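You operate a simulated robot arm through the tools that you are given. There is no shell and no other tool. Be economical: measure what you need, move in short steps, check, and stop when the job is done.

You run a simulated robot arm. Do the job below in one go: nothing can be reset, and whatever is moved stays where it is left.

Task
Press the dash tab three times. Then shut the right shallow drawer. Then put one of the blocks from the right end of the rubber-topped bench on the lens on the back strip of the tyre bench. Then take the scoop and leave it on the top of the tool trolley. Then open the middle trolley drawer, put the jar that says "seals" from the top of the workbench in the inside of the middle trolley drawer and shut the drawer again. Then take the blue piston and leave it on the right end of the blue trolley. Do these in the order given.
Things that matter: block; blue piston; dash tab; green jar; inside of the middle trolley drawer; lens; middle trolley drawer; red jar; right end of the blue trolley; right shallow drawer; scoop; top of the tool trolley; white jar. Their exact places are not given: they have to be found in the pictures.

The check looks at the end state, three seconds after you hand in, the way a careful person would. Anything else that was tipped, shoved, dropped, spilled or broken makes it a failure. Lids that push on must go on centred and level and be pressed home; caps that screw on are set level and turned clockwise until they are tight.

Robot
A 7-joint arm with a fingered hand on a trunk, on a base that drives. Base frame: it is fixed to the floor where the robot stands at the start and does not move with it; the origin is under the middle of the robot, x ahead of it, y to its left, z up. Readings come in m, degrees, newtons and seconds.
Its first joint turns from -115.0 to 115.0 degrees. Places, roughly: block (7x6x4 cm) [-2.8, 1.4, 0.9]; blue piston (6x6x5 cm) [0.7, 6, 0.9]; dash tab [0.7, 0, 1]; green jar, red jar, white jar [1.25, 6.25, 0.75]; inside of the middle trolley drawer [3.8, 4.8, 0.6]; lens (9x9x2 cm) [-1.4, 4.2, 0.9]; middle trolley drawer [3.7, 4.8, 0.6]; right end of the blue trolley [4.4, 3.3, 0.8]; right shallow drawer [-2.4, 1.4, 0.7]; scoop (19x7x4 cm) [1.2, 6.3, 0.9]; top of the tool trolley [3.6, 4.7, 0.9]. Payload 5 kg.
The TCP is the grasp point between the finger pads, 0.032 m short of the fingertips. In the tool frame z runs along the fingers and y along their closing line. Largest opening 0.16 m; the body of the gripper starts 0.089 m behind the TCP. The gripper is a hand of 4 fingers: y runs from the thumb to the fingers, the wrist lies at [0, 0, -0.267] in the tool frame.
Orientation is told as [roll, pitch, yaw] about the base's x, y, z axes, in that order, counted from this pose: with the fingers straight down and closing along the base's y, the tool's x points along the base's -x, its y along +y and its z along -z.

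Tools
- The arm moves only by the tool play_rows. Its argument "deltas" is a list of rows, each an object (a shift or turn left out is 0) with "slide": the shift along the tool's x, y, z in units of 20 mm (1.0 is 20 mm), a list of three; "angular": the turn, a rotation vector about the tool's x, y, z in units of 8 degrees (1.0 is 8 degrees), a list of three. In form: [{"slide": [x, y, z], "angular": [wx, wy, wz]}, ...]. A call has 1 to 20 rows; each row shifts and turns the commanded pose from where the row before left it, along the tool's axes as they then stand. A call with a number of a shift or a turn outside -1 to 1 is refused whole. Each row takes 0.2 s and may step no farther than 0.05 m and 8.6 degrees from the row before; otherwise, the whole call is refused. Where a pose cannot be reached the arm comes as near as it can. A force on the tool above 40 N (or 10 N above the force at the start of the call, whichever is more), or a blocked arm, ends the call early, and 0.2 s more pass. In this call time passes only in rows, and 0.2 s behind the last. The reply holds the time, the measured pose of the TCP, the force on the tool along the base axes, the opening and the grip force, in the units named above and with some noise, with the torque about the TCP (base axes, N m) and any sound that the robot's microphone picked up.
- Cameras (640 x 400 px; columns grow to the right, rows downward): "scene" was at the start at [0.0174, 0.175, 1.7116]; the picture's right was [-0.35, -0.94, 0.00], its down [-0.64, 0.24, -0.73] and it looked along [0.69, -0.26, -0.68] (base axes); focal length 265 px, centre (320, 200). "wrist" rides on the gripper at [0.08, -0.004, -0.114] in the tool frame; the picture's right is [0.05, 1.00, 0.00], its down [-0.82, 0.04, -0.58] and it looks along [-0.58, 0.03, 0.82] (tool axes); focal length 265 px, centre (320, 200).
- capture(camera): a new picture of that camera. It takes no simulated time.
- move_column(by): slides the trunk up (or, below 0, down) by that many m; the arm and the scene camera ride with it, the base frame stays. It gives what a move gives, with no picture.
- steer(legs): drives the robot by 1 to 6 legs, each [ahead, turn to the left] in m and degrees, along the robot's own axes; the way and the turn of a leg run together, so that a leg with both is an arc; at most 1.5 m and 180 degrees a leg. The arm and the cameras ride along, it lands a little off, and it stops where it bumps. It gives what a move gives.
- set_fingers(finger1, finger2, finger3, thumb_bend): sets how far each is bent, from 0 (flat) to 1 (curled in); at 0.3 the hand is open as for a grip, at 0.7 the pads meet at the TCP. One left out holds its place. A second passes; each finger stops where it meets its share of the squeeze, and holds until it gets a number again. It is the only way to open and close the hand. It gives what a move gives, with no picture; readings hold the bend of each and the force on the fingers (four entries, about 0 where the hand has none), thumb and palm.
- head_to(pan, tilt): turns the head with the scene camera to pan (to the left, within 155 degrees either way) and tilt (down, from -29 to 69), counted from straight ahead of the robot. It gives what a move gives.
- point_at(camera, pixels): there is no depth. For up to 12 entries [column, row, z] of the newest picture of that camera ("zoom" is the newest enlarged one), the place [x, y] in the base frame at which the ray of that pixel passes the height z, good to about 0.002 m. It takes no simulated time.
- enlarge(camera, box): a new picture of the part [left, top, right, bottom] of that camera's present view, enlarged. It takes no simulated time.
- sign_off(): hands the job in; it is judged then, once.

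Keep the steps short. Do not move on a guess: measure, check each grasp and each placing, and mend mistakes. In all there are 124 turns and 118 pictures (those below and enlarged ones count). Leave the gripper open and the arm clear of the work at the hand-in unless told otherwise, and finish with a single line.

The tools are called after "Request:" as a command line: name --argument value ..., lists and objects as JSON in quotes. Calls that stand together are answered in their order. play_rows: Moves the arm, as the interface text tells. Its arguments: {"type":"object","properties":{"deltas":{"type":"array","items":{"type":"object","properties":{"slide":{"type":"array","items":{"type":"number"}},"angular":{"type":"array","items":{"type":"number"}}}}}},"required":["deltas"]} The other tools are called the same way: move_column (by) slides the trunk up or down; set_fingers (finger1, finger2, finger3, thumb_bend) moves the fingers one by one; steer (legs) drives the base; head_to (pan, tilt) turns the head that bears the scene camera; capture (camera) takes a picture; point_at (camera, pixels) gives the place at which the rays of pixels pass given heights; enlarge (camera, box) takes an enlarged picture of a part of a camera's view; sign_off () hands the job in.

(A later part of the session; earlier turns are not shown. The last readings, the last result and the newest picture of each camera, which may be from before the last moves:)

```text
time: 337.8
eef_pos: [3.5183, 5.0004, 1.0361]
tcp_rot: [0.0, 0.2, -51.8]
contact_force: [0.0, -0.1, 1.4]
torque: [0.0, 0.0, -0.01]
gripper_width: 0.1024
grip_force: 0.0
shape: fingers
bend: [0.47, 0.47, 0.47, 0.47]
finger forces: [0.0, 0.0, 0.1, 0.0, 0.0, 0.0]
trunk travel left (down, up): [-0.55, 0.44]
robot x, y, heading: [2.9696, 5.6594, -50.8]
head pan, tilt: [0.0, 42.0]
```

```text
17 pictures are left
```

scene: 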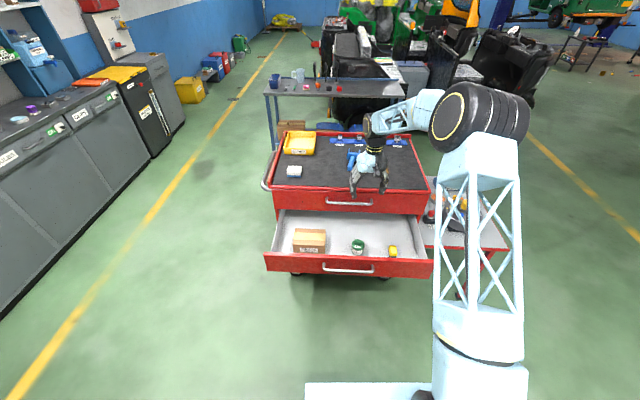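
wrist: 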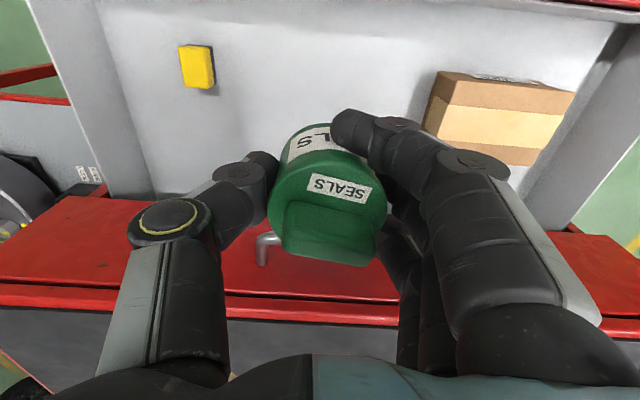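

The jar stands upright in the drawer. To shut it I use a closed, horizontal hand on the drawer front below the bar. Back up 0.2 m, close the fist, and pitch the hand forward.

Request:
steer --legs '[[-0.2, 0]]'

Request:
set_fingers --finger1 0.72 --finger2 0.72 --finger3 0.72 --thumb_bend 0.7

Request:
play_rows --deltas '[{"angular": [0, -0.9375, 0]}, {"angular": [0, -0.9375, 0]}, {"angular": [0, -0.9375, 0]}, {"angular": [0, -0.9375, 0]}, {"angular": [0, -0.9375, 0]}, {"angular": [0, -0.9375, 0]}, {"angular": [0, -0.9375, 0]}, {"angular": [0, -0.9375, 0]}, {"angular": [0, -0.9375, 0]}, {"angular": [0, -0.9375, 0]}, {"angular": [0, -0.9375, 0]}, {"angular": [0, -0.9375, 0]}]'

Request:
play_rows --deltas '[{"angular": [0, 0, 0.9375]}, {"angular": [0, 0, 0.9375]}, {"angular": [0, 0, 0.9375]}, {"angular": [0, 0, 0.9375]}, {"angular": [0, 0, 0.9375]}, {"angular": [0, 0, 0.9375]}, {"angular": [0, 0, 0.9375]}, {"angular": [0, 0, 0.9375]}, {"angular": [0, 0, 0.9375]}, {"angular": [0, 0, 0.9375]}, {"angular": [0, 0, 0.9375]}, {"angular": [0, 0, 0.9375]}]'

```text
time: 339.4
eef_pos: [3.3922, 5.155, 1.0383]
tcp_rot: [-0.1, 0.2, -51.6]
contact_force: [-0.6, 0.2, 0.2]
torque: [-0.01, -0.01, 0.0]
gripper_width: 0.1026
grip_force: 0.2
shape: fingers
bend: [0.47, 0.47, 0.47, 0.47]
finger forces: [0.1, 0.1, 0.1, 0.1, 0.0, 0.0]
trunk travel left (down, up): [-0.55, 0.44]
robot x, y, heading: [2.8426, 5.8139, -50.7]
head pan, tilt: [0.0, 42.0]
```

```text
time: 340.4
eef_pos: [3.3921, 5.1558, 1.0369]
tcp_rot: [-0.1, 0.1, -51.5]
contact_force: [0.7, -0.8, 1.0]
torque: [0.01, 0.0, -0.01]
gripper_width: 0.0214
grip_force: 0.0
shape: fingers
bend: [0.72, 0.72, 0.72, 0.7]
finger forces: [0.0, 0.0, 0.0, 0.1, 0.0, 0.1]
trunk travel left (down, up): [-0.55, 0.44]
robot x, y, heading: [2.8391, 5.8129, -50.9]
head pan, tilt: [0.0, 42.0]
```

```text
time: 342.9
eef_pos: [3.3928, 5.1548, 1.0378]
tcp_rot: [-101.5, -89.9, 50.1]
contact_force: [0.5, 0.5, -0.5]
torque: [0.04, -0.03, 0.01]
gripper_width: 0.0211
grip_force: 0.1
shape: fingers
bend: [0.72, 0.72, 0.72, 0.7]
finger forces: [0.0, 0.0, 0.0, 0.0, 0.0, 0.1]
trunk travel left (down, up): [-0.55, 0.44]
robot x, y, heading: [2.8433, 5.8151, -50.7]
head pan, tilt: [0.0, 42.0]
```

```text
time: 345.6
eef_pos: [3.3926, 5.155, 1.037]
tcp_rot: [89.9, 0.0, -141.5]
contact_force: [0.1, 0.3, -0.1]
torque: [-0.02, -0.01, 0.03]
gripper_width: 0.0213
grip_force: 0.1
shape: fingers
bend: [0.72, 0.72, 0.72, 0.7]
finger forces: [0.1, 0.1, 0.0, 0.0, 0.1, 0.0]
trunk travel left (down, up): [-0.55, 0.44]
robot x, y, heading: [2.8426, 5.8128, -50.7]
head pan, tilt: [0.0, 42.0]
```

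Now back 7 cm, left 7 cm, and lower in front of the drawer.

Request:
play_rows --deltas '[{"slide": [0.85, 0, -0.9]}, {"slide": [0.85, 0, -0.9]}, {"slide": [0.85, 0, -0.9]}, {"slide": [0.85, 0, -0.9]}, {"slide": [0, -1, 0]}, {"slide": [0, -1, 0]}, {"slide": [0, -1, 0]}, {"slide": [0, -1, 0]}, {"slide": [0, -1, 0]}, {"slide": [0, -1, 0]}, {"slide": [0, -1, 0]}, {"slide": [0, -1, 0]}, {"slide": [0, -1, 0]}, {"slide": [0, -1, 0]}, {"slide": [0, -1, 0]}, {"slide": [0, -1, 0]}, {"slide": [0, -1, 0]}, {"slide": [0, -1, 0]}, {"slide": [0, -1, 0]}, {"slide": [0, -1, 0]}]'

Request:
play_rows --deltas '[{"slide": [0, -1, 0]}, {"slide": [0, -1, 0]}, {"slide": [0, -1, 0]}, {"slide": [0, -0.7, 0]}]'

Request:
capture --camera "wrist"

```text
time: 349.8
eef_pos: [3.4001, 5.2529, 0.7174]
tcp_rot: [90.0, -0.2, -141.6]
contact_force: [0.2, 0.2, -0.1]
torque: [-0.01, 0.0, 0.01]
gripper_width: 0.0217
grip_force: 0.0
shape: fingers
bend: [0.72, 0.72, 0.72, 0.7]
finger forces: [0.0, 0.0, 0.0, 0.0, 0.0, 0.1]
trunk travel left (down, up): [-0.55, 0.44]
robot x, y, heading: [2.8439, 5.8095, -50.8]
head pan, tilt: [0.0, 42.0]
```

```text
time: 350.8
eef_pos: [3.3995, 5.2554, 0.6421]
tcp_rot: [89.8, -0.1, -141.6]
contact_force: [0.9, -0.5, 0.4]
torque: [0.03, 0.0, 0.0]
gripper_width: 0.0215
grip_force: 0.0
shape: fingers
bend: [0.72, 0.72, 0.72, 0.7]
finger forces: [0.0, 0.0, 0.0, 0.1, 0.0, 0.0]
trunk travel left (down, up): [-0.55, 0.44]
robot x, y, heading: [2.8452, 5.8113, -50.8]
head pan, tilt: [0.0, 42.0]
```

```text
16 pictures are left
```

wrist: 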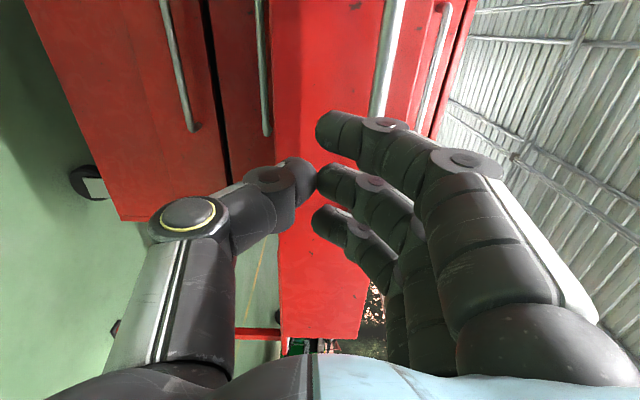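

Fingers face the panel below the bar. I push forward slowly, 10 mm per row.

Request:
play_rows --deltas '[{"slide": [0, 0, 0.8]}, {"slide": [0, 0, 0.8]}, {"slide": [0, 0, 0.8]}, {"slide": [0, 0, 0.6]}, {"slide": [0, 0, 0.4]}, {"slide": [0, 0, 0.4]}, {"slide": [0, 0, 0.4]}, {"slide": [0, 0, 0.4]}, {"slide": [0, 0, 0.5]}, {"slide": [0, 0, 0.5]}, {"slide": [0, 0, 0.5]}, {"slide": [0, 0, 0.5]}, {"slide": [0, 0, 0.5]}, {"slide": [0, 0, 0.5]}, {"slide": [0, 0, 0.5]}, {"slide": [0, 0, 0.5]}, {"slide": [0, 0, 0.5]}, {"slide": [0, 0, 0.5]}, {"slide": [0, 0, 0.5]}, {"slide": [0, 0, 0.5]}]'

Request:
capture --camera "scene"

```text
time: 354.9
eef_pos: [3.532, 5.0876, 0.644]
tcp_rot: [89.8, -0.1, -141.7]
contact_force: [0.8, 0.3, -0.1]
torque: [-0.01, 0.02, 0.03]
gripper_width: 0.0216
grip_force: 0.5
shape: fingers
bend: [0.72, 0.72, 0.72, 0.7]
finger forces: [0.1, 0.3, 0.0, 0.1, 0.0, 0.0]
trunk travel left (down, up): [-0.55, 0.44]
robot x, y, heading: [2.8423, 5.8146, -50.8]
head pan, tilt: [0.0, 42.0]
```

```text
15 pictures are left
```

scene: 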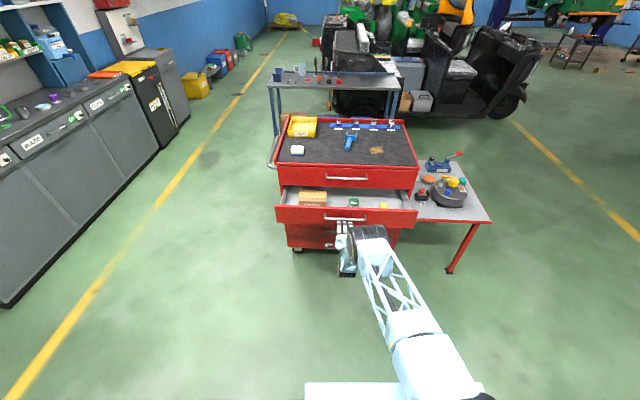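

Drawer is moving in, jar upright. 17 cm more; I continue.

Request:
play_rows --deltas '[{"slide": [0, 0, 0.5]}, {"slide": [0, 0, 0.5]}, {"slide": [0, 0, 0.5]}, {"slide": [0, 0, 0.5]}, {"slide": [0, 0, 0.5]}, {"slide": [0, 0, 0.5]}, {"slide": [0, 0, 0.5]}, {"slide": [0, 0, 0.5]}, {"slide": [0, 0, 0.5]}, {"slide": [0, 0, 0.5]}, {"slide": [0, 0, 0.5]}, {"slide": [0, 0, 0.5]}, {"slide": [0, 0, 0.5]}, {"slide": [0, 0, 0.5]}, {"slide": [0, 0, 0.4]}, {"slide": [0, 0, 0.4]}]'

Request:
play_rows --deltas '[{"slide": [0, 0, 0.25]}, {"slide": [0, 0, 0.25]}, {"slide": [0, 0, 0.25]}, {"slide": [0, 0, 0.25]}, {"slide": [0, 0, 0.25]}, {"slide": [0, 0, 0.25]}]'

Request:
enlarge --camera "scene" --box '[260, 150, 430, 256]'

```text
time: 357.4
eef_pos: [3.6061, 4.9947, 0.6618]
tcp_rot: [90.4, 0.0, -141.5]
contact_force: [-0.2, 0.3, 0.8]
torque: [0.01, 0.05, 0.03]
gripper_width: 0.0216
grip_force: 0.0
shape: fingers
bend: [0.72, 0.72, 0.72, 0.69]
finger forces: [0.0, 0.0, 0.0, 0.1, 0.1, 0.0]
trunk travel left (down, up): [-0.55, 0.44]
robot x, y, heading: [2.8433, 5.8128, -50.7]
head pan, tilt: [0.0, 42.0]
stopped in row 12: the force on the tool passed its limit at 49 N (the readings are from after the stop); the commanded pose is now the measured one
```

```text
time: 357.9
eef_pos: [3.6224, 4.9762, 0.6992]
tcp_rot: [91.8, 0.3, -141.7]
contact_force: [-30.8, 35.1, -20.1]
torque: [1.0, 0.93, -0.03]
gripper_width: 0.0235
grip_force: 28.1
shape: fingers
bend: [0.72, 0.72, 0.72, 0.7]
finger forces: [0.1, 0.0, 0.0, 0.1, 55.9, 0.0]
trunk travel left (down, up): [-0.55, 0.44]
robot x, y, heading: [2.8442, 5.8148, -50.8]
head pan, tilt: [0.0, 42.0]
stopped in row 2: the force on the tool passed its limit at 59 N (the readings are from after the stop); the commanded pose is now the measured one
```

```text
3.76 times, centred on (345, 203) of scene
```

zoom: 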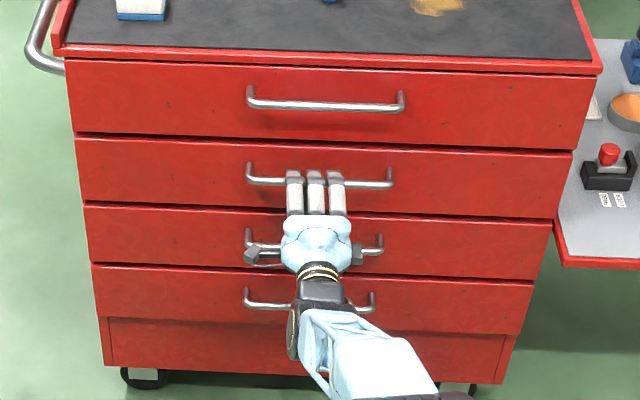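

The hand rode up onto the bar and pushed with 47 N against a stop; the fronts look level. I draw straight back a little and check whether the drawer stays.

Request:
play_rows --deltas '[{"slide": [0, 0, -0.3]}, {"slide": [0, 0, -0.5]}, {"slide": [0, 0, -0.7]}, {"slide": [0, 0, -0.8]}]'

Request:
enlarge --camera "scene" --box '[260, 150, 430, 256]'

```text
time: 358.9
eef_pos: [3.5945, 5.0114, 0.6983]
tcp_rot: [92.0, 0.3, -141.6]
contact_force: [-0.6, 0.5, 0.7]
torque: [-0.03, 0.0, -0.04]
gripper_width: 0.0217
grip_force: 0.1
shape: fingers
bend: [0.72, 0.72, 0.72, 0.7]
finger forces: [0.0, 0.0, 0.1, 0.1, 0.0, 0.0]
trunk travel left (down, up): [-0.55, 0.44]
robot x, y, heading: [2.8449, 5.8109, -50.5]
head pan, tilt: [0.0, 42.0]
```

```text
3.76 times, centred on (345, 203) of scene
```

zoom: 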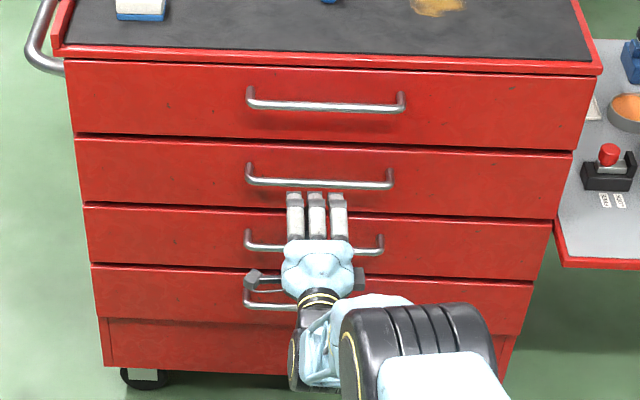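

The drawer stays shut and its bar lines up with the others. Now the blue piston. I back the hand off, raise it and turn it down again.

Request:
play_rows --deltas '[{"slide": [0, 0, -1]}, {"slide": [0, 0, -1]}, {"slide": [0, 0, -1]}, {"slide": [0, 0, -1]}, {"slide": [0, 1, -0.5]}, {"slide": [0, 1, 0]}, {"slide": [0, 1, 0]}, {"slide": [0, 1, 0]}, {"slide": [0, 1, 0]}, {"slide": [0, 1, 0]}, {"slide": [0, 1, 0]}, {"slide": [0, 1, 0]}, {"slide": [0, 1, 0]}, {"slide": [0, 1, 0]}, {"slide": [0, 1, 0]}, {"slide": [0, 1, 0]}, {"slide": [0, 1, 0]}, {"slide": [0, 1, 0]}, {"slide": [0, 1, 0]}, {"slide": [0, 1, 0]}]'

Request:
play_rows --deltas '[{"slide": [0, 1, 0]}, {"slide": [0, 1, 0]}, {"slide": [0, 1, 0]}, {"slide": [0, 1, 0]}, {"slide": [0, 1, 0]}, {"slide": [0, 1, 0]}, {"angular": [0, 0, -0.95]}, {"angular": [0, 0, -0.95]}, {"angular": [0, 0, -0.95]}, {"angular": [0, 0, -0.95]}, {"angular": [0, 0, -0.95]}, {"angular": [0, 0, -0.95]}, {"angular": [0, 0, -0.95]}, {"angular": [0, 0, -0.95]}, {"angular": [0, 0, -0.95]}, {"angular": [0, 0, -0.95]}, {"angular": [0, 0, -0.95]}, {"angular": [0, 0, -0.95]}]'

Request:
play_rows --deltas '[{"angular": [0, 0.9375, 0]}, {"angular": [0, 0.9375, 0]}, {"angular": [0, 0.9375, 0]}, {"angular": [0, 0.9375, 0]}, {"angular": [0, 0.9375, 0]}, {"angular": [0, 0.9375, 0]}, {"angular": [0, 0.9375, 0]}, {"angular": [0, 0.9375, 0]}, {"angular": [0, 0.9375, 0]}, {"angular": [0, 0.9375, 0]}, {"angular": [0, 0.9375, 0]}, {"angular": [0, 0.9375, 0]}]'

Request:
steer --legs '[[0, -87.4], [1.0, 0], [0.56, 0], [0, -96]]'

Request:
head_to --pan 5 --tilt 40

Request:
capture --camera "scene"

```text
time: 363.1
eef_pos: [3.5287, 5.0897, 1.0147]
tcp_rot: [92.0, 0.4, -141.7]
contact_force: [-0.7, 0.4, 0.2]
torque: [0.01, -0.02, 0.0]
gripper_width: 0.0216
grip_force: 0.1
shape: fingers
bend: [0.72, 0.72, 0.72, 0.7]
finger forces: [0.1, 0.1, 0.1, 0.0, 0.0, 0.1]
trunk travel left (down, up): [-0.55, 0.44]
robot x, y, heading: [2.8415, 5.8103, -50.6]
head pan, tilt: [0.0, 42.0]
```

```text
time: 366.9
eef_pos: [3.5274, 5.0938, 1.1353]
tcp_rot: [-154.7, -87.8, 103.1]
contact_force: [-0.3, -0.3, -0.5]
torque: [0.01, 0.01, 0.03]
gripper_width: 0.0213
grip_force: 0.0
shape: fingers
bend: [0.72, 0.72, 0.72, 0.7]
finger forces: [0.0, 0.1, 0.0, 0.1, 0.0, 0.0]
trunk travel left (down, up): [-0.55, 0.44]
robot x, y, heading: [2.8455, 5.8144, -50.6]
head pan, tilt: [0.0, 42.0]
```

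```text
time: 369.5
eef_pos: [3.5271, 5.0926, 1.1328]
tcp_rot: [-0.9, -1.8, -51.6]
contact_force: [-0.1, -0.2, 0.7]
torque: [-0.03, 0.01, 0.02]
gripper_width: 0.0218
grip_force: 0.1
shape: fingers
bend: [0.72, 0.72, 0.72, 0.7]
finger forces: [0.0, 0.0, 0.0, 0.0, 0.1, 0.1]
trunk travel left (down, up): [-0.55, 0.44]
robot x, y, heading: [2.8465, 5.813, -50.7]
head pan, tilt: [0.0, 42.0]
```

```text
time: 385.8
eef_pos: [1.0312, 5.5081, 1.1339]
tcp_rot: [-0.8, -2.0, 125.3]
contact_force: [0.2, 0.5, 0.2]
torque: [0.01, 0.02, 0.02]
gripper_width: 0.0212
grip_force: 0.0
shape: fingers
bend: [0.72, 0.72, 0.72, 0.7]
finger forces: [0.1, 0.0, 0.0, 0.1, 0.0, 0.1]
trunk travel left (down, up): [-0.55, 0.44]
robot x, y, heading: [1.6753, 4.7591, 126.3]
head pan, tilt: [0.0, 42.0]
```

```text
time: 386.4
eef_pos: [1.0326, 5.5091, 1.1344]
tcp_rot: [-0.8, -2.0, 125.3]
contact_force: [1.0, 0.7, -0.4]
torque: [0.0, 0.02, -0.03]
gripper_width: 0.0213
grip_force: 0.0
shape: fingers
bend: [0.72, 0.72, 0.72, 0.7]
finger forces: [0.0, 0.1, 0.0, 0.0, 0.0, 0.0]
trunk travel left (down, up): [-0.55, 0.44]
robot x, y, heading: [1.6812, 4.7539, 126.4]
head pan, tilt: [5.0, 40.0]
```

```text
12 pictures are left
```

scene: 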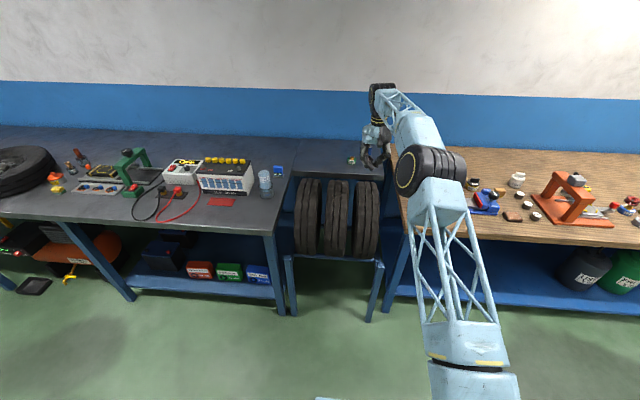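

The tyre rack stands between; I measure its front legs and the bench legs to see how near I can go.

Request:
point_at --camera "scene" --pixels '[[292, 312, 0], [369, 320, 0], [282, 314, 0], [390, 310, 0], [335, 258, 0.45], [285, 255, 0.45], [380, 255, 0.45], [280, 232, 0.84], [400, 232, 0.84]]'

```text
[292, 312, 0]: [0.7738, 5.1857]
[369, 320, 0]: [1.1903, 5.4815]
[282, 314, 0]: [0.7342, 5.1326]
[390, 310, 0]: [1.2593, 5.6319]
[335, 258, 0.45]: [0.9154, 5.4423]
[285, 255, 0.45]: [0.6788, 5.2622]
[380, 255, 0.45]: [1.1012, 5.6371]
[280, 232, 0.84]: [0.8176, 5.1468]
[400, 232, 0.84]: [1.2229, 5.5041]
```

Legs of rack and benches lie on one line; the base can go to ~0.47 m from it, leaving the piston ~1.16 m away, so I'll reach it with a hand tilted ~35°. Drive there (8° left, 0.41 m, 8° right) and open the hand.

Request:
steer --legs '[[0, 8], [0.41, 0], [0, -8]]'

Request:
set_fingers --finger1 0.4 --finger2 0.4 --finger3 0.4 --thumb_bend 0.4

Request:
play_rows --deltas '[{"slide": [1, 0, -1]}, {"slide": [1, 0, -1]}, {"slide": [1, 0, -1]}, {"slide": [1, 0, 0]}, {"slide": [1, 0, 0]}]'

Request:
capture --camera "scene"

Request:
capture --camera "wrist"

```text
time: 390.2
eef_pos: [0.7567, 5.8077, 1.1343]
tcp_rot: [-0.7, -2.0, 124.8]
contact_force: [0.0, 0.2, -0.1]
torque: [0.01, -0.01, 0.01]
gripper_width: 0.0216
grip_force: 0.0
shape: fingers
bend: [0.72, 0.72, 0.72, 0.7]
finger forces: [0.0, 0.0, 0.0, 0.0, 0.0, 0.1]
trunk travel left (down, up): [-0.55, 0.44]
robot x, y, heading: [1.3968, 5.0437, 125.7]
head pan, tilt: [5.0, 40.0]
```

```text
time: 391.2
eef_pos: [0.7565, 5.8072, 1.133]
tcp_rot: [-0.8, -1.9, 124.9]
contact_force: [0.1, 0.5, 0.0]
torque: [-0.03, 0.02, 0.0]
gripper_width: 0.1308
grip_force: 0.0
shape: fingers
bend: [0.4, 0.4, 0.4, 0.4]
finger forces: [0.0, 0.0, 0.0, 0.0, 0.0, 0.0]
trunk travel left (down, up): [-0.55, 0.44]
robot x, y, heading: [1.3954, 5.0442, 125.8]
head pan, tilt: [5.0, 40.0]
```

```text
time: 392.4
eef_pos: [0.8137, 5.7234, 1.1914]
tcp_rot: [-0.7, -2.0, 124.8]
contact_force: [0.1, -0.8, 1.7]
torque: [0.02, 0.0, 0.03]
gripper_width: 0.1306
grip_force: 0.1
shape: fingers
bend: [0.4, 0.4, 0.4, 0.4]
finger forces: [0.0, 0.1, 0.0, 0.1, 0.1, 0.0]
trunk travel left (down, up): [-0.55, 0.44]
robot x, y, heading: [1.3979, 5.051, 125.7]
head pan, tilt: [5.0, 40.0]
```

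```text
11 pictures are left
```

scene: 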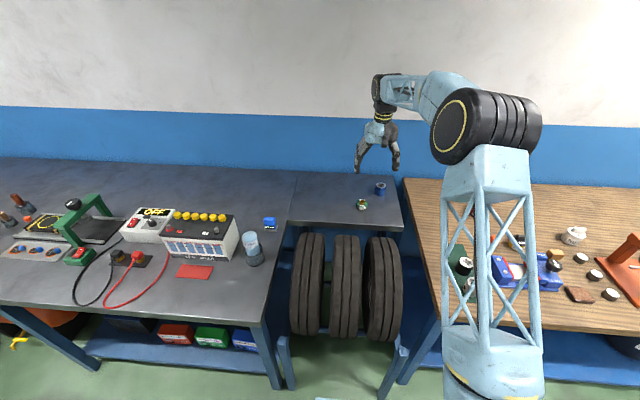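

```text
10 pictures are left
```

wrist: 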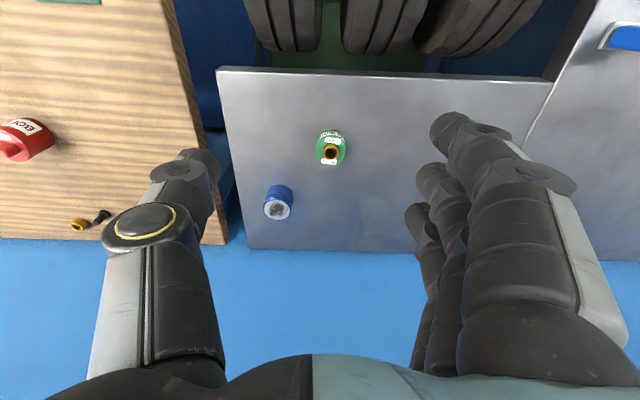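

Piston: wrist (278,205), scene (380,188). Triangulate.

Request:
point_at --camera "wrist" --pixels '[[277, 208, 0.89], [277, 208, 0.87], [266, 208, 0.89], [291, 208, 0.89], [330, 147, 0.86]]'

Request:
point_at --camera "scene" --pixels '[[380, 185, 0.89], [380, 185, 0.87], [380, 195, 0.84]]'

```text
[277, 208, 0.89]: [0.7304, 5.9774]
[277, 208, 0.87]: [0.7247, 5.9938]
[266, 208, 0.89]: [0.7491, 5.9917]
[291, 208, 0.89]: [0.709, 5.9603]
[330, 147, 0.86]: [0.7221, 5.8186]
```

```text
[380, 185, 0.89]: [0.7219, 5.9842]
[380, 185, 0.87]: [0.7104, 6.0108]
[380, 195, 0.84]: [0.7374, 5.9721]
```

Piston centre ≈(0.727,5.982), top z≈0.89. I tilt the hand 36° tips-forward and move above it at z≈1.06.

Request:
play_rows --deltas '[{"angular": [0, -0.9, 0]}, {"angular": [0, -0.9, 0]}, {"angular": [0, -0.9, 0]}, {"angular": [0, -0.9, 0]}, {"angular": [0, -0.9, 0]}]'

Request:
play_rows --deltas '[{"slide": [-0.523, -0.294, 1]}, {"slide": [-0.523, -0.294, 1]}, {"slide": [-0.523, -0.294, 1]}, {"slide": [-0.523, -0.294, 1]}, {"slide": [-0.523, -0.294, 1]}, {"slide": [-0.523, -0.294, 1]}, {"slide": [-0.523, -0.294, 1]}, {"slide": [-0.523, -0.294, 1]}, {"slide": [-0.523, -0.294, 1]}, {"slide": [-0.523, -0.294, 1]}, {"slide": [-0.523, -0.294, 1]}, {"slide": [-0.523, -0.294, 1]}, {"slide": [-0.523, -0.294, 1]}]'

Request:
capture --camera "wrist"

```text
time: 393.6
eef_pos: [0.8126, 5.7231, 1.19]
tcp_rot: [-1.1, -38.2, 125.4]
contact_force: [0.8, 0.7, -0.1]
torque: [0.03, -0.03, 0.02]
gripper_width: 0.1306
grip_force: 0.0
shape: fingers
bend: [0.4, 0.4, 0.4, 0.4]
finger forces: [0.1, 0.0, 0.0, 0.0, 0.0, 0.0]
trunk travel left (down, up): [-0.55, 0.44]
robot x, y, heading: [1.3977, 5.049, 126.1]
head pan, tilt: [5.0, 40.0]
```

```text
time: 396.4
eef_pos: [0.7265, 5.9897, 1.0723]
tcp_rot: [-1.1, -38.0, 125.5]
contact_force: [1.1, -0.2, 0.2]
torque: [-0.01, 0.01, 0.0]
gripper_width: 0.1307
grip_force: 0.0
shape: fingers
bend: [0.4, 0.4, 0.4, 0.4]
finger forces: [0.0, 0.0, 0.0, 0.1, 0.0, 0.1]
trunk travel left (down, up): [-0.55, 0.44]
robot x, y, heading: [1.394, 5.0434, 125.9]
head pan, tilt: [5.0, 40.0]
```

```text
9 pictures are left
```

wrist: 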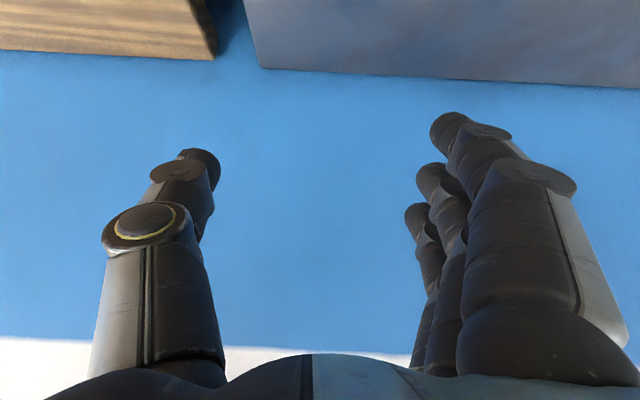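

Over the piston. I lower vertically to z≈0.907 (8 rows, corrected 16 mm back), then view from the scene camera.

Request:
play_rows --deltas '[{"slide": [0.815, 0, 0.857]}, {"slide": [0.815, 0, 0.857]}, {"slide": [0.815, 0, 0.857]}, {"slide": [0.815, 0, 0.857]}, {"slide": [0.815, 0, 0.857]}, {"slide": [0.815, 0, 0.857]}, {"slide": [0.815, 0, 0.857]}]'

Request:
enlarge --camera "scene" --box '[330, 150, 420, 225]'

```text
time: 398.0
eef_pos: [0.7367, 5.9767, 0.9072]
tcp_rot: [-1.0, -38.0, 125.5]
contact_force: [0.5, 0.1, 0.4]
torque: [-0.05, 0.01, 0.0]
gripper_width: 0.1305
grip_force: 0.1
shape: fingers
bend: [0.4, 0.4, 0.4, 0.4]
finger forces: [0.1, 0.0, 0.0, 0.0, 0.0, 0.1]
trunk travel left (down, up): [-0.55, 0.44]
robot x, y, heading: [1.3959, 5.0483, 125.9]
head pan, tilt: [5.0, 40.0]
```

```text
5.33 times, centred on (375, 188) of scene
```

zoom: 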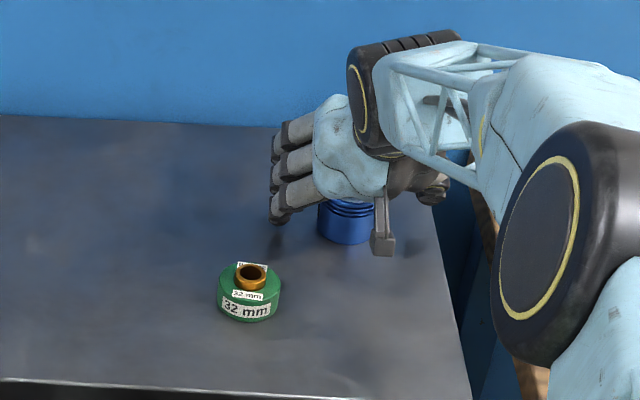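

Fingers left, thumb right of the piston. I creep down ~10 mm with force watch, then close gently.

Request:
play_rows --deltas '[{"slide": [0.15, 0, 0.2]}, {"slide": [0.15, 0, 0.2]}]'

Request:
set_fingers --finger1 0.52 --finger2 0.7 --finger3 0.7 --thumb_bend 0.7

```text
time: 398.6
eef_pos: [0.7367, 5.9765, 0.9013]
tcp_rot: [-1.0, -38.3, 125.3]
contact_force: [3.1, 0.2, 20.9]
torque: [-0.95, 1.04, 0.14]
gripper_width: 0.1324
grip_force: 10.0
shape: fingers
bend: [0.4, 0.4, 0.4, 0.4]
finger forces: [20.2, 0.0, 0.1, 0.0, 0.0, 0.1]
trunk travel left (down, up): [-0.55, 0.44]
robot x, y, heading: [1.3933, 5.0474, 125.7]
head pan, tilt: [5.0, 40.0]
```

```text
time: 399.6
eef_pos: [0.7358, 5.9759, 0.9014]
tcp_rot: [-1.1, -38.2, 125.4]
contact_force: [-5.3, 4.6, 36.1]
torque: [-1.42, 2.26, -0.41]
gripper_width: 0.0819
grip_force: 23.8
shape: fingers
bend: [0.49, 0.59, 0.7, 0.68]
finger forces: [32.7, 8.2, 0.1, 0.1, 6.7, 0.0]
trunk travel left (down, up): [-0.55, 0.44]
robot x, y, heading: [1.3938, 5.0463, 126.0]
head pan, tilt: [5.0, 40.0]
```

Finger 1 rests on the bench (33 N), while finger 2 and the thumb grip (≈8 N). I raise 8 mm and check the grip.

Request:
play_rows --deltas '[{"slide": [-0.12, 0, -0.16]}, {"slide": [-0.12, 0, -0.16]}]'

Request:
enlarge --camera "scene" --box '[330, 150, 420, 225]'

```text
time: 400.2
eef_pos: [0.7369, 5.9726, 0.902]
tcp_rot: [-1.1, -37.8, 125.6]
contact_force: [-2.7, -0.6, 16.0]
torque: [-0.67, 1.0, -0.15]
gripper_width: 0.0802
grip_force: 13.4
shape: fingers
bend: [0.49, 0.59, 0.7, 0.68]
finger forces: [13.6, 6.8, 0.1, 0.1, 7.1, 0.0]
trunk travel left (down, up): [-0.55, 0.44]
robot x, y, heading: [1.3923, 5.0472, 126.1]
head pan, tilt: [5.0, 40.0]
```

```text
5.33 times, centred on (375, 188) of scene
```

zoom: 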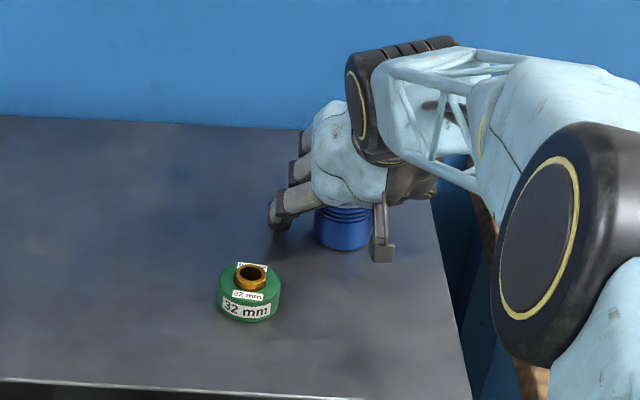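

I open finger 1 out of the way (0.2) and tighten finger 2 and the thumb.

Request:
set_fingers --finger1 0.2 --finger2 0.75 --finger3 0.75 --thumb_bend 0.75

Request:
play_rows --deltas '[{"slide": [-0.15, 0, -0.2]}, {"slide": [-0.15, 0, -0.2]}, {"slide": [-0.15, 0, -0.2]}]'

```text
time: 401.2
eef_pos: [0.7361, 5.975, 0.9042]
tcp_rot: [-1.0, -37.9, 125.5]
contact_force: [0.2, 0.1, -2.0]
torque: [0.05, -0.02, -0.03]
gripper_width: 0.104
grip_force: 7.2
shape: fingers
bend: [0.2, 0.6, 0.75, 0.71]
finger forces: [0.0, 7.5, 0.1, 0.0, 6.8, 0.0]
trunk travel left (down, up): [-0.55, 0.44]
robot x, y, heading: [1.3945, 5.0511, 126.0]
head pan, tilt: [5.0, 40.0]
```

```text
time: 402.0
eef_pos: [0.7353, 5.9757, 0.9205]
tcp_rot: [-1.1, -38.1, 125.5]
contact_force: [-0.2, -0.3, -0.8]
torque: [0.03, -0.01, 0.0]
gripper_width: 0.1037
grip_force: 7.3
shape: fingers
bend: [0.2, 0.6, 0.75, 0.71]
finger forces: [0.0, 7.5, 0.0, 0.0, 6.8, 0.1]
trunk travel left (down, up): [-0.55, 0.44]
robot x, y, heading: [1.3928, 5.0473, 125.7]
head pan, tilt: [5.0, 40.0]
```

Grip holds at 7 N but shallow. I set it back down, regrasp ~18 mm deeper with finger 1 out of the way.

Request:
play_rows --deltas '[{"slide": [0.15, 0, 0.2]}, {"slide": [0.15, 0, 0.2]}, {"slide": [0.12, 0, 0.16]}]'

Request:
set_fingers --finger2 0.5 --finger3 0.5 --thumb_bend 0.5

Request:
play_rows --deltas '[{"slide": [0.15, 0, 0.2]}, {"slide": [0.15, 0, 0.2]}, {"slide": [0.15, 0, 0.2]}, {"slide": [0.1, 0, 0.12]}]'

Request:
set_fingers --finger2 0.75 --finger3 0.75 --thumb_bend 0.75

Request:
enlarge --camera "scene" --box '[330, 150, 420, 225]'

```text
time: 402.8
eef_pos: [0.7358, 5.9763, 0.9054]
tcp_rot: [-1.1, -37.8, 125.6]
contact_force: [0.0, -0.2, -1.7]
torque: [0.02, -0.03, 0.0]
gripper_width: 0.1037
grip_force: 7.1
shape: fingers
bend: [0.2, 0.6, 0.75, 0.71]
finger forces: [0.1, 7.6, 0.1, 0.0, 6.8, 0.0]
trunk travel left (down, up): [-0.55, 0.44]
robot x, y, heading: [1.3904, 5.0481, 125.8]
head pan, tilt: [5.0, 40.0]
```

```text
time: 403.8
eef_pos: [0.7363, 5.9764, 0.9055]
tcp_rot: [-1.1, -38.0, 125.5]
contact_force: [-0.1, 0.3, 0.2]
torque: [0.01, 0.03, -0.03]
gripper_width: 0.1428
grip_force: 0.0
shape: fingers
bend: [0.2, 0.5, 0.5, 0.5]
finger forces: [0.0, 0.0, 0.0, 0.0, 0.0, 0.0]
trunk travel left (down, up): [-0.55, 0.44]
robot x, y, heading: [1.3943, 5.0462, 125.8]
head pan, tilt: [5.0, 40.0]
```

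```text
time: 404.8
eef_pos: [0.7366, 5.9767, 0.8898]
tcp_rot: [-0.9, -38.2, 125.3]
contact_force: [1.3, 3.1, 9.3]
torque: [-0.56, 0.65, -0.12]
gripper_width: 0.1445
grip_force: 5.1
shape: fingers
bend: [0.19, 0.5, 0.5, 0.5]
finger forces: [8.6, 0.1, 0.1, 0.0, 0.0, 0.1]
trunk travel left (down, up): [-0.55, 0.44]
robot x, y, heading: [1.3957, 5.0462, 125.6]
head pan, tilt: [5.0, 40.0]
```

```text
time: 405.8
eef_pos: [0.7379, 5.9754, 0.8903]
tcp_rot: [-1.0, -38.2, 125.3]
contact_force: [0.9, 6.2, 17.2]
torque: [-0.99, 1.35, -0.56]
gripper_width: 0.1025
grip_force: 7.7
shape: fingers
bend: [0.19, 0.73, 0.75, 0.73]
finger forces: [16.5, 0.1, 0.0, 0.0, 0.1, 0.1]
trunk travel left (down, up): [-0.55, 0.44]
robot x, y, heading: [1.3915, 5.0482, 126.0]
head pan, tilt: [5.0, 40.0]
```

```text
5.33 times, centred on (375, 188) of scene
```

zoom: 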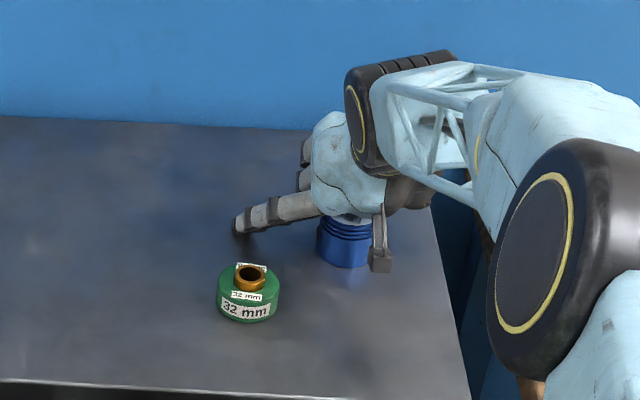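

The pads missed: the piston has been drawn ~2 cm toward me. I open, raise, and measure its new place.

Request:
point_at --camera "zoom" --pixels '[[343, 266, 0.84], [343, 225, 0.885], [318, 245, 0.86], [371, 245, 0.86]]'

Request:
set_fingers --finger1 0.4 --finger2 0.4 --finger3 0.4 --thumb_bend 0.4

Request:
play_rows --deltas '[{"slide": [-0.616, 0, -0.788]}, {"slide": [-0.616, 0, -0.788]}, {"slide": [-0.616, 0, -0.788]}, {"slide": [-0.616, 0, -0.788]}]'

```text
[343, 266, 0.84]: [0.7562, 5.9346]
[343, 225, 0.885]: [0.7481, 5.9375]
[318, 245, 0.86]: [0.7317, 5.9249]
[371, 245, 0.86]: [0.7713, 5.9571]
```

```text
time: 406.8
eef_pos: [0.7371, 5.9762, 0.8902]
tcp_rot: [-1.2, -38.2, 125.4]
contact_force: [-3.8, 6.2, 23.0]
torque: [-1.56, 2.07, -0.75]
gripper_width: 0.164
grip_force: 11.4
shape: fingers
bend: [0.22, 0.4, 0.4, 0.4]
finger forces: [23.0, 0.0, 0.0, 0.1, 0.0, 0.0]
trunk travel left (down, up): [-0.55, 0.44]
robot x, y, heading: [1.3957, 5.046, 125.9]
head pan, tilt: [5.0, 40.0]
```

```text
time: 407.8
eef_pos: [0.736, 5.9746, 0.9678]
tcp_rot: [-1.1, -37.9, 125.4]
contact_force: [-0.7, 0.6, -1.3]
torque: [-0.02, 0.01, -0.03]
gripper_width: 0.1515
grip_force: 0.0
shape: fingers
bend: [0.3, 0.4, 0.4, 0.4]
finger forces: [0.0, 0.1, 0.0, 0.0, 0.1, 0.1]
trunk travel left (down, up): [-0.55, 0.44]
robot x, y, heading: [1.397, 5.0495, 125.7]
head pan, tilt: [5.0, 40.0]
```

New piston centre ≈(0.747,5.948), now 1.11 m away, so a smaller tilt (24°) will do. I un-tilt 14°, shift 4 cm back, and lower to z≈0.905.

Request:
play_rows --deltas '[{"angular": [0, 0.875, 0]}, {"angular": [0, 0.875, 0]}, {"slide": [0.915, 0.165, -0.405]}, {"slide": [0.915, 0.165, -0.405]}, {"slide": [0.32, 0, 0.72]}, {"slide": [0.32, 0, 0.72]}, {"slide": [0.32, 0, 0.72]}, {"slide": [0.32, 0, 0.72]}]'

Request:
enlarge --camera "scene" --box '[330, 150, 420, 225]'

```text
time: 409.6
eef_pos: [0.7602, 5.933, 0.9022]
tcp_rot: [-0.9, -24.0, 125.2]
contact_force: [0.5, -0.2, -1.2]
torque: [0.0, 0.01, 0.0]
gripper_width: 0.1517
grip_force: 0.0
shape: fingers
bend: [0.3, 0.4, 0.4, 0.4]
finger forces: [0.0, 0.0, 0.0, 0.0, 0.0, 0.1]
out of reach, approached as far as the arm can: row 2
trunk travel left (down, up): [-0.55, 0.44]
robot x, y, heading: [1.3969, 5.0429, 125.7]
head pan, tilt: [5.0, 40.0]
```

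```text
5.33 times, centred on (375, 188) of scene
```

zoom: 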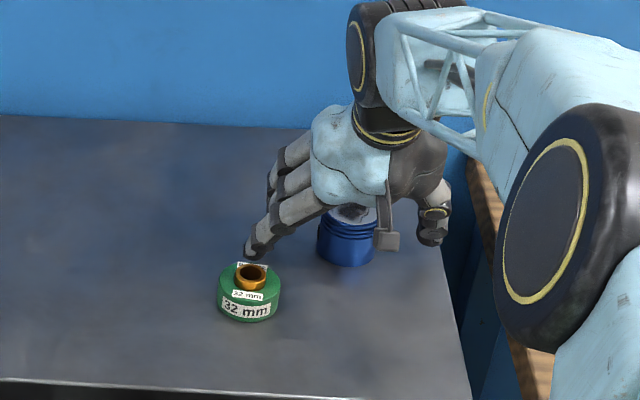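

I check alignment: thumb tip (430,240), piston sides and top in the zoom.

Request:
point_at --camera "zoom" --pixels '[[430, 240, 0.875], [318, 240, 0.865], [375, 240, 0.865], [346, 266, 0.84], [252, 252, 0.86], [349, 216, 0.888]]'

```text
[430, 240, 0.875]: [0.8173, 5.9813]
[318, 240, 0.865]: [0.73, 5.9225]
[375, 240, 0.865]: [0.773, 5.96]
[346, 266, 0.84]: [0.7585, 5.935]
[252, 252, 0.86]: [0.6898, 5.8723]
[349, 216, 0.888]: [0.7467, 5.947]
```

Pads are ~9 mm short of the piston's centre. I move forward 8 mm and close all.

Request:
play_rows --deltas '[{"slide": [-0.365, 0, 0.16]}]'

Request:
set_fingers --finger1 0.75 --finger2 0.75 --finger3 0.75 --thumb_bend 0.75

Request:
play_rows --deltas '[{"slide": [-0.2, 0, -0.46]}, {"slide": [-0.2, 0, -0.46]}, {"slide": [-0.2, 0, -0.46]}]'

```text
time: 410.0
eef_pos: [0.7557, 5.9402, 0.9028]
tcp_rot: [-0.9, -24.1, 125.1]
contact_force: [-0.2, -0.2, -0.1]
torque: [0.0, 0.01, 0.0]
gripper_width: 0.1518
grip_force: 0.0
shape: fingers
bend: [0.3, 0.4, 0.4, 0.4]
finger forces: [0.0, 0.0, 0.0, 0.0, 0.0, 0.0]
trunk travel left (down, up): [-0.55, 0.44]
robot x, y, heading: [1.3965, 5.0501, 126.3]
head pan, tilt: [5.0, 40.0]
```

```text
time: 411.0
eef_pos: [0.7558, 5.9392, 0.9025]
tcp_rot: [-0.9, -24.0, 125.3]
contact_force: [0.5, 0.5, 0.4]
torque: [0.02, -0.02, 0.01]
gripper_width: 0.0558
grip_force: 19.5
shape: fingers
bend: [0.59, 0.56, 0.63, 0.64]
finger forces: [5.7, 7.1, 6.4, 0.0, 20.1, 0.1]
trunk travel left (down, up): [-0.55, 0.44]
robot x, y, heading: [1.3938, 5.0451, 125.8]
head pan, tilt: [5.0, 40.0]
```

```text
time: 411.8
eef_pos: [0.7557, 5.938, 0.9353]
tcp_rot: [-0.9, -23.9, 125.2]
contact_force: [0.1, 0.1, -0.7]
torque: [0.03, 0.02, 0.0]
gripper_width: 0.0555
grip_force: 19.3
shape: fingers
bend: [0.59, 0.56, 0.63, 0.64]
finger forces: [5.6, 7.3, 6.4, 0.0, 20.0, 0.1]
trunk travel left (down, up): [-0.55, 0.44]
robot x, y, heading: [1.3968, 5.0507, 126.0]
head pan, tilt: [5.0, 40.0]
```

Solid grip: 20 N with all three fingers and the thumb. I keep the tilt, lift, retract, and drive towards the right end of the blue trolley, about (4.4,3.3), approaching along its length from its right end.

Request:
play_rows --deltas '[{"slide": [-0.407, 0, -0.9135]}, {"slide": [-0.407, 0, -0.9135]}, {"slide": [-0.407, 0, -0.9135]}, {"slide": [-0.407, 0, -0.9135]}, {"slide": [-0.407, 0, -0.9135]}, {"slide": [-0.407, 0, -0.9135]}, {"slide": [-0.407, 0, -0.9135]}, {"slide": [-0.407, 0, -0.9135]}, {"slide": [-0.407, 0, -0.9135]}, {"slide": [0.9, 0, -0.407]}, {"slide": [0.9, 0, -0.407]}, {"slide": [0.9, 0, -0.407]}, {"slide": [0.9, 0, -0.407]}, {"slide": [0.9, 0, -0.407]}, {"slide": [0.9, 0, -0.407]}, {"slide": [0.9, 0, -0.407]}, {"slide": [0.9, 0, -0.407]}, {"slide": [0.9, 0, -0.407]}, {"slide": [0.9, 0, -0.407]}, {"slide": [0.9, 0, -0.407]}]'

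Request:
play_rows --deltas '[{"slide": [0.9, 0, -0.407]}, {"slide": [0.9, 0, -0.407]}, {"slide": [0.9, 0, -0.407]}, {"slide": [0.9, 0, -0.407]}, {"slide": [0.9, 0, -0.407]}, {"slide": [0.9, 0, -0.407]}, {"slide": [0.9, 0, -0.407]}, {"slide": [0.9, 0, -0.407]}]'

Request:
steer --legs '[[-0.42, 0], [0, -171.5], [1.0, 0]]'

Request:
head_to --pan 5 --tilt 25

Request:
capture --camera "scene"

```text
time: 416.0
eef_pos: [0.8768, 5.7597, 1.1165]
tcp_rot: [-0.9, -23.9, 125.3]
contact_force: [0.3, -0.3, -1.8]
torque: [0.01, -0.03, -0.02]
gripper_width: 0.0552
grip_force: 19.7
shape: fingers
bend: [0.59, 0.56, 0.63, 0.64]
finger forces: [5.8, 7.7, 6.5, 0.0, 19.9, 0.0]
trunk travel left (down, up): [-0.55, 0.44]
robot x, y, heading: [1.396, 5.0504, 125.7]
head pan, tilt: [5.0, 40.0]
```

```text
time: 417.8
eef_pos: [0.9681, 5.6274, 1.1166]
tcp_rot: [-0.9, -24.0, 125.2]
contact_force: [1.0, 0.5, -0.6]
torque: [-0.02, -0.02, 0.01]
gripper_width: 0.0553
grip_force: 20.1
shape: fingers
bend: [0.59, 0.56, 0.63, 0.64]
finger forces: [5.9, 7.8, 6.5, 0.0, 19.7, 0.1]
trunk travel left (down, up): [-0.55, 0.44]
robot x, y, heading: [1.3945, 5.0428, 125.9]
head pan, tilt: [5.0, 40.0]
```

```text
time: 432.3
eef_pos: [2.9314, 3.5857, 1.1147]
tcp_rot: [-0.9, -24.0, -41.9]
contact_force: [0.6, -0.3, -0.6]
torque: [-0.01, 0.04, -0.03]
gripper_width: 0.0549
grip_force: 20.0
shape: fingers
bend: [0.6, 0.56, 0.63, 0.64]
finger forces: [5.1, 8.0, 6.3, 0.0, 19.8, 0.1]
trunk travel left (down, up): [-0.55, 0.44]
robot x, y, heading: [2.3849, 4.0567, -41.1]
head pan, tilt: [5.0, 40.0]
```

```text
time: 433.1
eef_pos: [2.9309, 3.5853, 1.1151]
tcp_rot: [-0.9, -24.0, -41.9]
contact_force: [0.5, -0.2, -1.3]
torque: [-0.02, 0.01, -0.02]
gripper_width: 0.055
grip_force: 19.0
shape: fingers
bend: [0.6, 0.56, 0.63, 0.64]
finger forces: [5.2, 8.0, 6.3, 0.1, 19.7, 0.0]
trunk travel left (down, up): [-0.55, 0.44]
robot x, y, heading: [2.3816, 4.056, -41.6]
head pan, tilt: [5.0, 25.0]
```

```text
4 pictures are left
```

scene: 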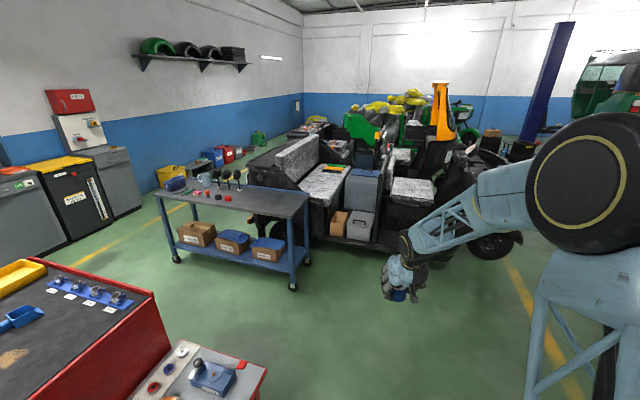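

The blue trolley is in view; its right end of the top (285,203) is free. I measure it and the vehicle behind.

Request:
point_at --camera "scene" --pixels '[[291, 217, 0.8], [311, 197, 0.8], [157, 191, 0.8], [293, 290, 0], [308, 264, 0], [345, 240, 0.1], [320, 235, 0.1], [280, 203, 0.8], [262, 199, 0.8], [470, 255, 0], [175, 262, 0], [228, 198, 0.8]]'

```text
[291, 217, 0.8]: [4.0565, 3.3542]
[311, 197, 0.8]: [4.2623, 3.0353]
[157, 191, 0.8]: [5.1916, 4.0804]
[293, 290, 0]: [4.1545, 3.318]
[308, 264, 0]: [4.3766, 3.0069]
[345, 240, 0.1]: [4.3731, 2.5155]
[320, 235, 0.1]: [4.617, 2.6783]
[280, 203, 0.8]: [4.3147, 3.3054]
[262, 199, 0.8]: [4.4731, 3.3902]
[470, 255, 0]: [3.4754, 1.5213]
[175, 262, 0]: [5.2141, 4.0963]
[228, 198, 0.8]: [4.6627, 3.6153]
```

Right-end target ≈(4.36,3.275), top z≈0.77–0.8. I go via (3.3,3.2), clear of the side table, then face the spot.

Request:
steer --legs '[[0, -1.3], [1.255, 0], [0, 47], [0.22, 0]]'

Request:
head_to --pan 5 --tilt 38

Request:
capture --camera "scene"

```text
time: 443.2
eef_pos: [4.2271, 3.264, 1.1145]
tcp_rot: [-0.8, -24.0, 2.5]
contact_force: [-0.4, -0.5, -1.6]
torque: [-0.01, 0.03, -0.01]
gripper_width: 0.0548
grip_force: 19.6
shape: fingers
bend: [0.6, 0.56, 0.63, 0.64]
finger forces: [4.9, 7.9, 6.4, 0.0, 19.8, 0.0]
trunk travel left (down, up): [-0.55, 0.44]
robot x, y, heading: [3.5042, 3.222, 3.2]
head pan, tilt: [5.0, 25.0]
```

```text
time: 444.0
eef_pos: [4.2257, 3.264, 1.1159]
tcp_rot: [-0.9, -24.0, 2.5]
contact_force: [-0.6, 0.4, -1.6]
torque: [-0.03, 0.0, -0.04]
gripper_width: 0.0546
grip_force: 19.5
shape: fingers
bend: [0.6, 0.56, 0.63, 0.64]
finger forces: [4.9, 7.9, 6.5, 0.0, 19.7, 0.0]
trunk travel left (down, up): [-0.55, 0.44]
robot x, y, heading: [3.5076, 3.2195, 3.1]
head pan, tilt: [5.0, 38.0]
```

```text
3 pictures are left
```

scene: 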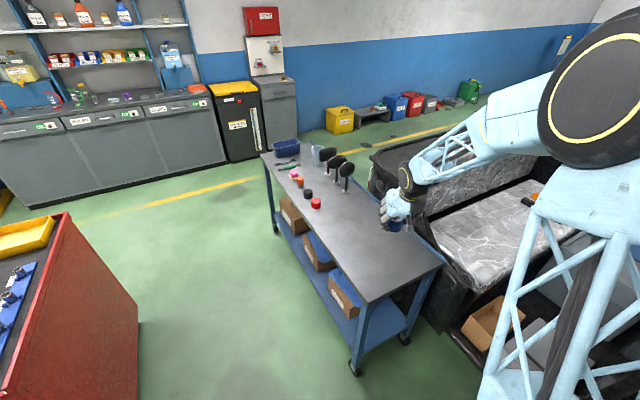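

I measure the trolley's top corners and feet from here to settle its height and the target.

Request:
point_at --camera "scene" --pixels '[[369, 303, 0.8], [369, 303, 0.77], [443, 262, 0.8], [443, 262, 0.77], [400, 270, 0.79], [385, 260, 0.79], [316, 203, 0.8], [355, 373, 0], [405, 342, 0]]'

```text
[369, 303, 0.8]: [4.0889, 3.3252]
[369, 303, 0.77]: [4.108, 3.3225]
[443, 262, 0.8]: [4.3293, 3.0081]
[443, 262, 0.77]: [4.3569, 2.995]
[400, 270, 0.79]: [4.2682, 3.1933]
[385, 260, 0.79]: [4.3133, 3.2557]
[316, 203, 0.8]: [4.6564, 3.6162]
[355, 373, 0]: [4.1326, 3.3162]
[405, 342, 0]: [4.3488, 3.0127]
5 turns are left
```

Top z≈0.77; target ≈(4.36,3.26). I move forward 13 cm, lower to z≈0.855, then creep down in 2.5 mm rows (stops by force).

Request:
play_rows --deltas '[{"slide": [-0.85, -0.07, 0.38]}, {"slide": [-0.85, -0.07, 0.38]}, {"slide": [-0.85, -0.07, 0.38]}, {"slide": [-0.85, -0.07, 0.38]}, {"slide": [-0.85, -0.07, 0.38]}, {"slide": [-0.85, -0.07, 0.38]}, {"slide": [-0.85, -0.07, 0.38]}, {"slide": [0.407, 0, 0.9135]}, {"slide": [0.407, 0, 0.9135]}, {"slide": [0.407, 0, 0.9135]}, {"slide": [0.407, 0, 0.9135]}, {"slide": [0.407, 0, 0.9135]}, {"slide": [0.407, 0, 0.9135]}, {"slide": [0.407, 0, 0.9135]}, {"slide": [0.407, 0, 0.9135]}, {"slide": [0.407, 0, 0.9135]}, {"slide": [0.407, 0, 0.9135]}, {"slide": [0.407, 0, 0.9135]}, {"slide": [0.407, 0, 0.9135]}, {"slide": [0.407, 0, 0.9135]}]'

Request:
play_rows --deltas '[{"slide": [0.05, 0, 0.114]}, {"slide": [0.05, 0, 0.114]}, {"slide": [0.05, 0, 0.114]}, {"slide": [0.05, 0, 0.114]}, {"slide": [0.05, 0, 0.114]}]'

Request:
enlarge --camera "scene" --box '[340, 190, 450, 310]'

```text
time: 448.2
eef_pos: [4.3583, 3.2555, 0.8552]
tcp_rot: [-0.9, -24.0, 2.4]
contact_force: [-0.5, -0.4, -0.4]
torque: [-0.02, -0.01, 0.01]
gripper_width: 0.0545
grip_force: 19.6
shape: fingers
bend: [0.6, 0.56, 0.64, 0.64]
finger forces: [5.2, 8.0, 6.5, 0.0, 19.5, 0.1]
trunk travel left (down, up): [-0.55, 0.44]
robot x, y, heading: [3.5049, 3.223, 3.1]
head pan, tilt: [5.0, 38.0]
```

```text
time: 449.4
eef_pos: [4.3578, 3.2543, 0.843]
tcp_rot: [-0.9, -23.9, 2.4]
contact_force: [-0.7, 0.4, -1.3]
torque: [-0.01, -0.01, -0.01]
gripper_width: 0.0543
grip_force: 20.2
shape: fingers
bend: [0.6, 0.56, 0.64, 0.64]
finger forces: [5.0, 7.9, 6.5, 0.0, 19.6, 0.0]
trunk travel left (down, up): [-0.55, 0.44]
robot x, y, heading: [3.5051, 3.2165, 3.3]
head pan, tilt: [5.0, 38.0]
```

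```text
3.33 times, centred on (395, 250) of scene
4 turns are left
```

zoom: 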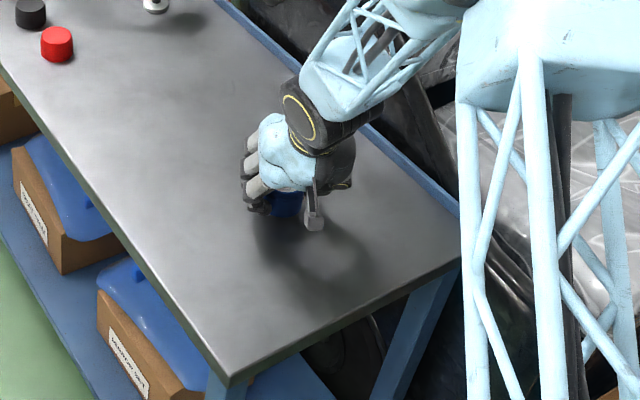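

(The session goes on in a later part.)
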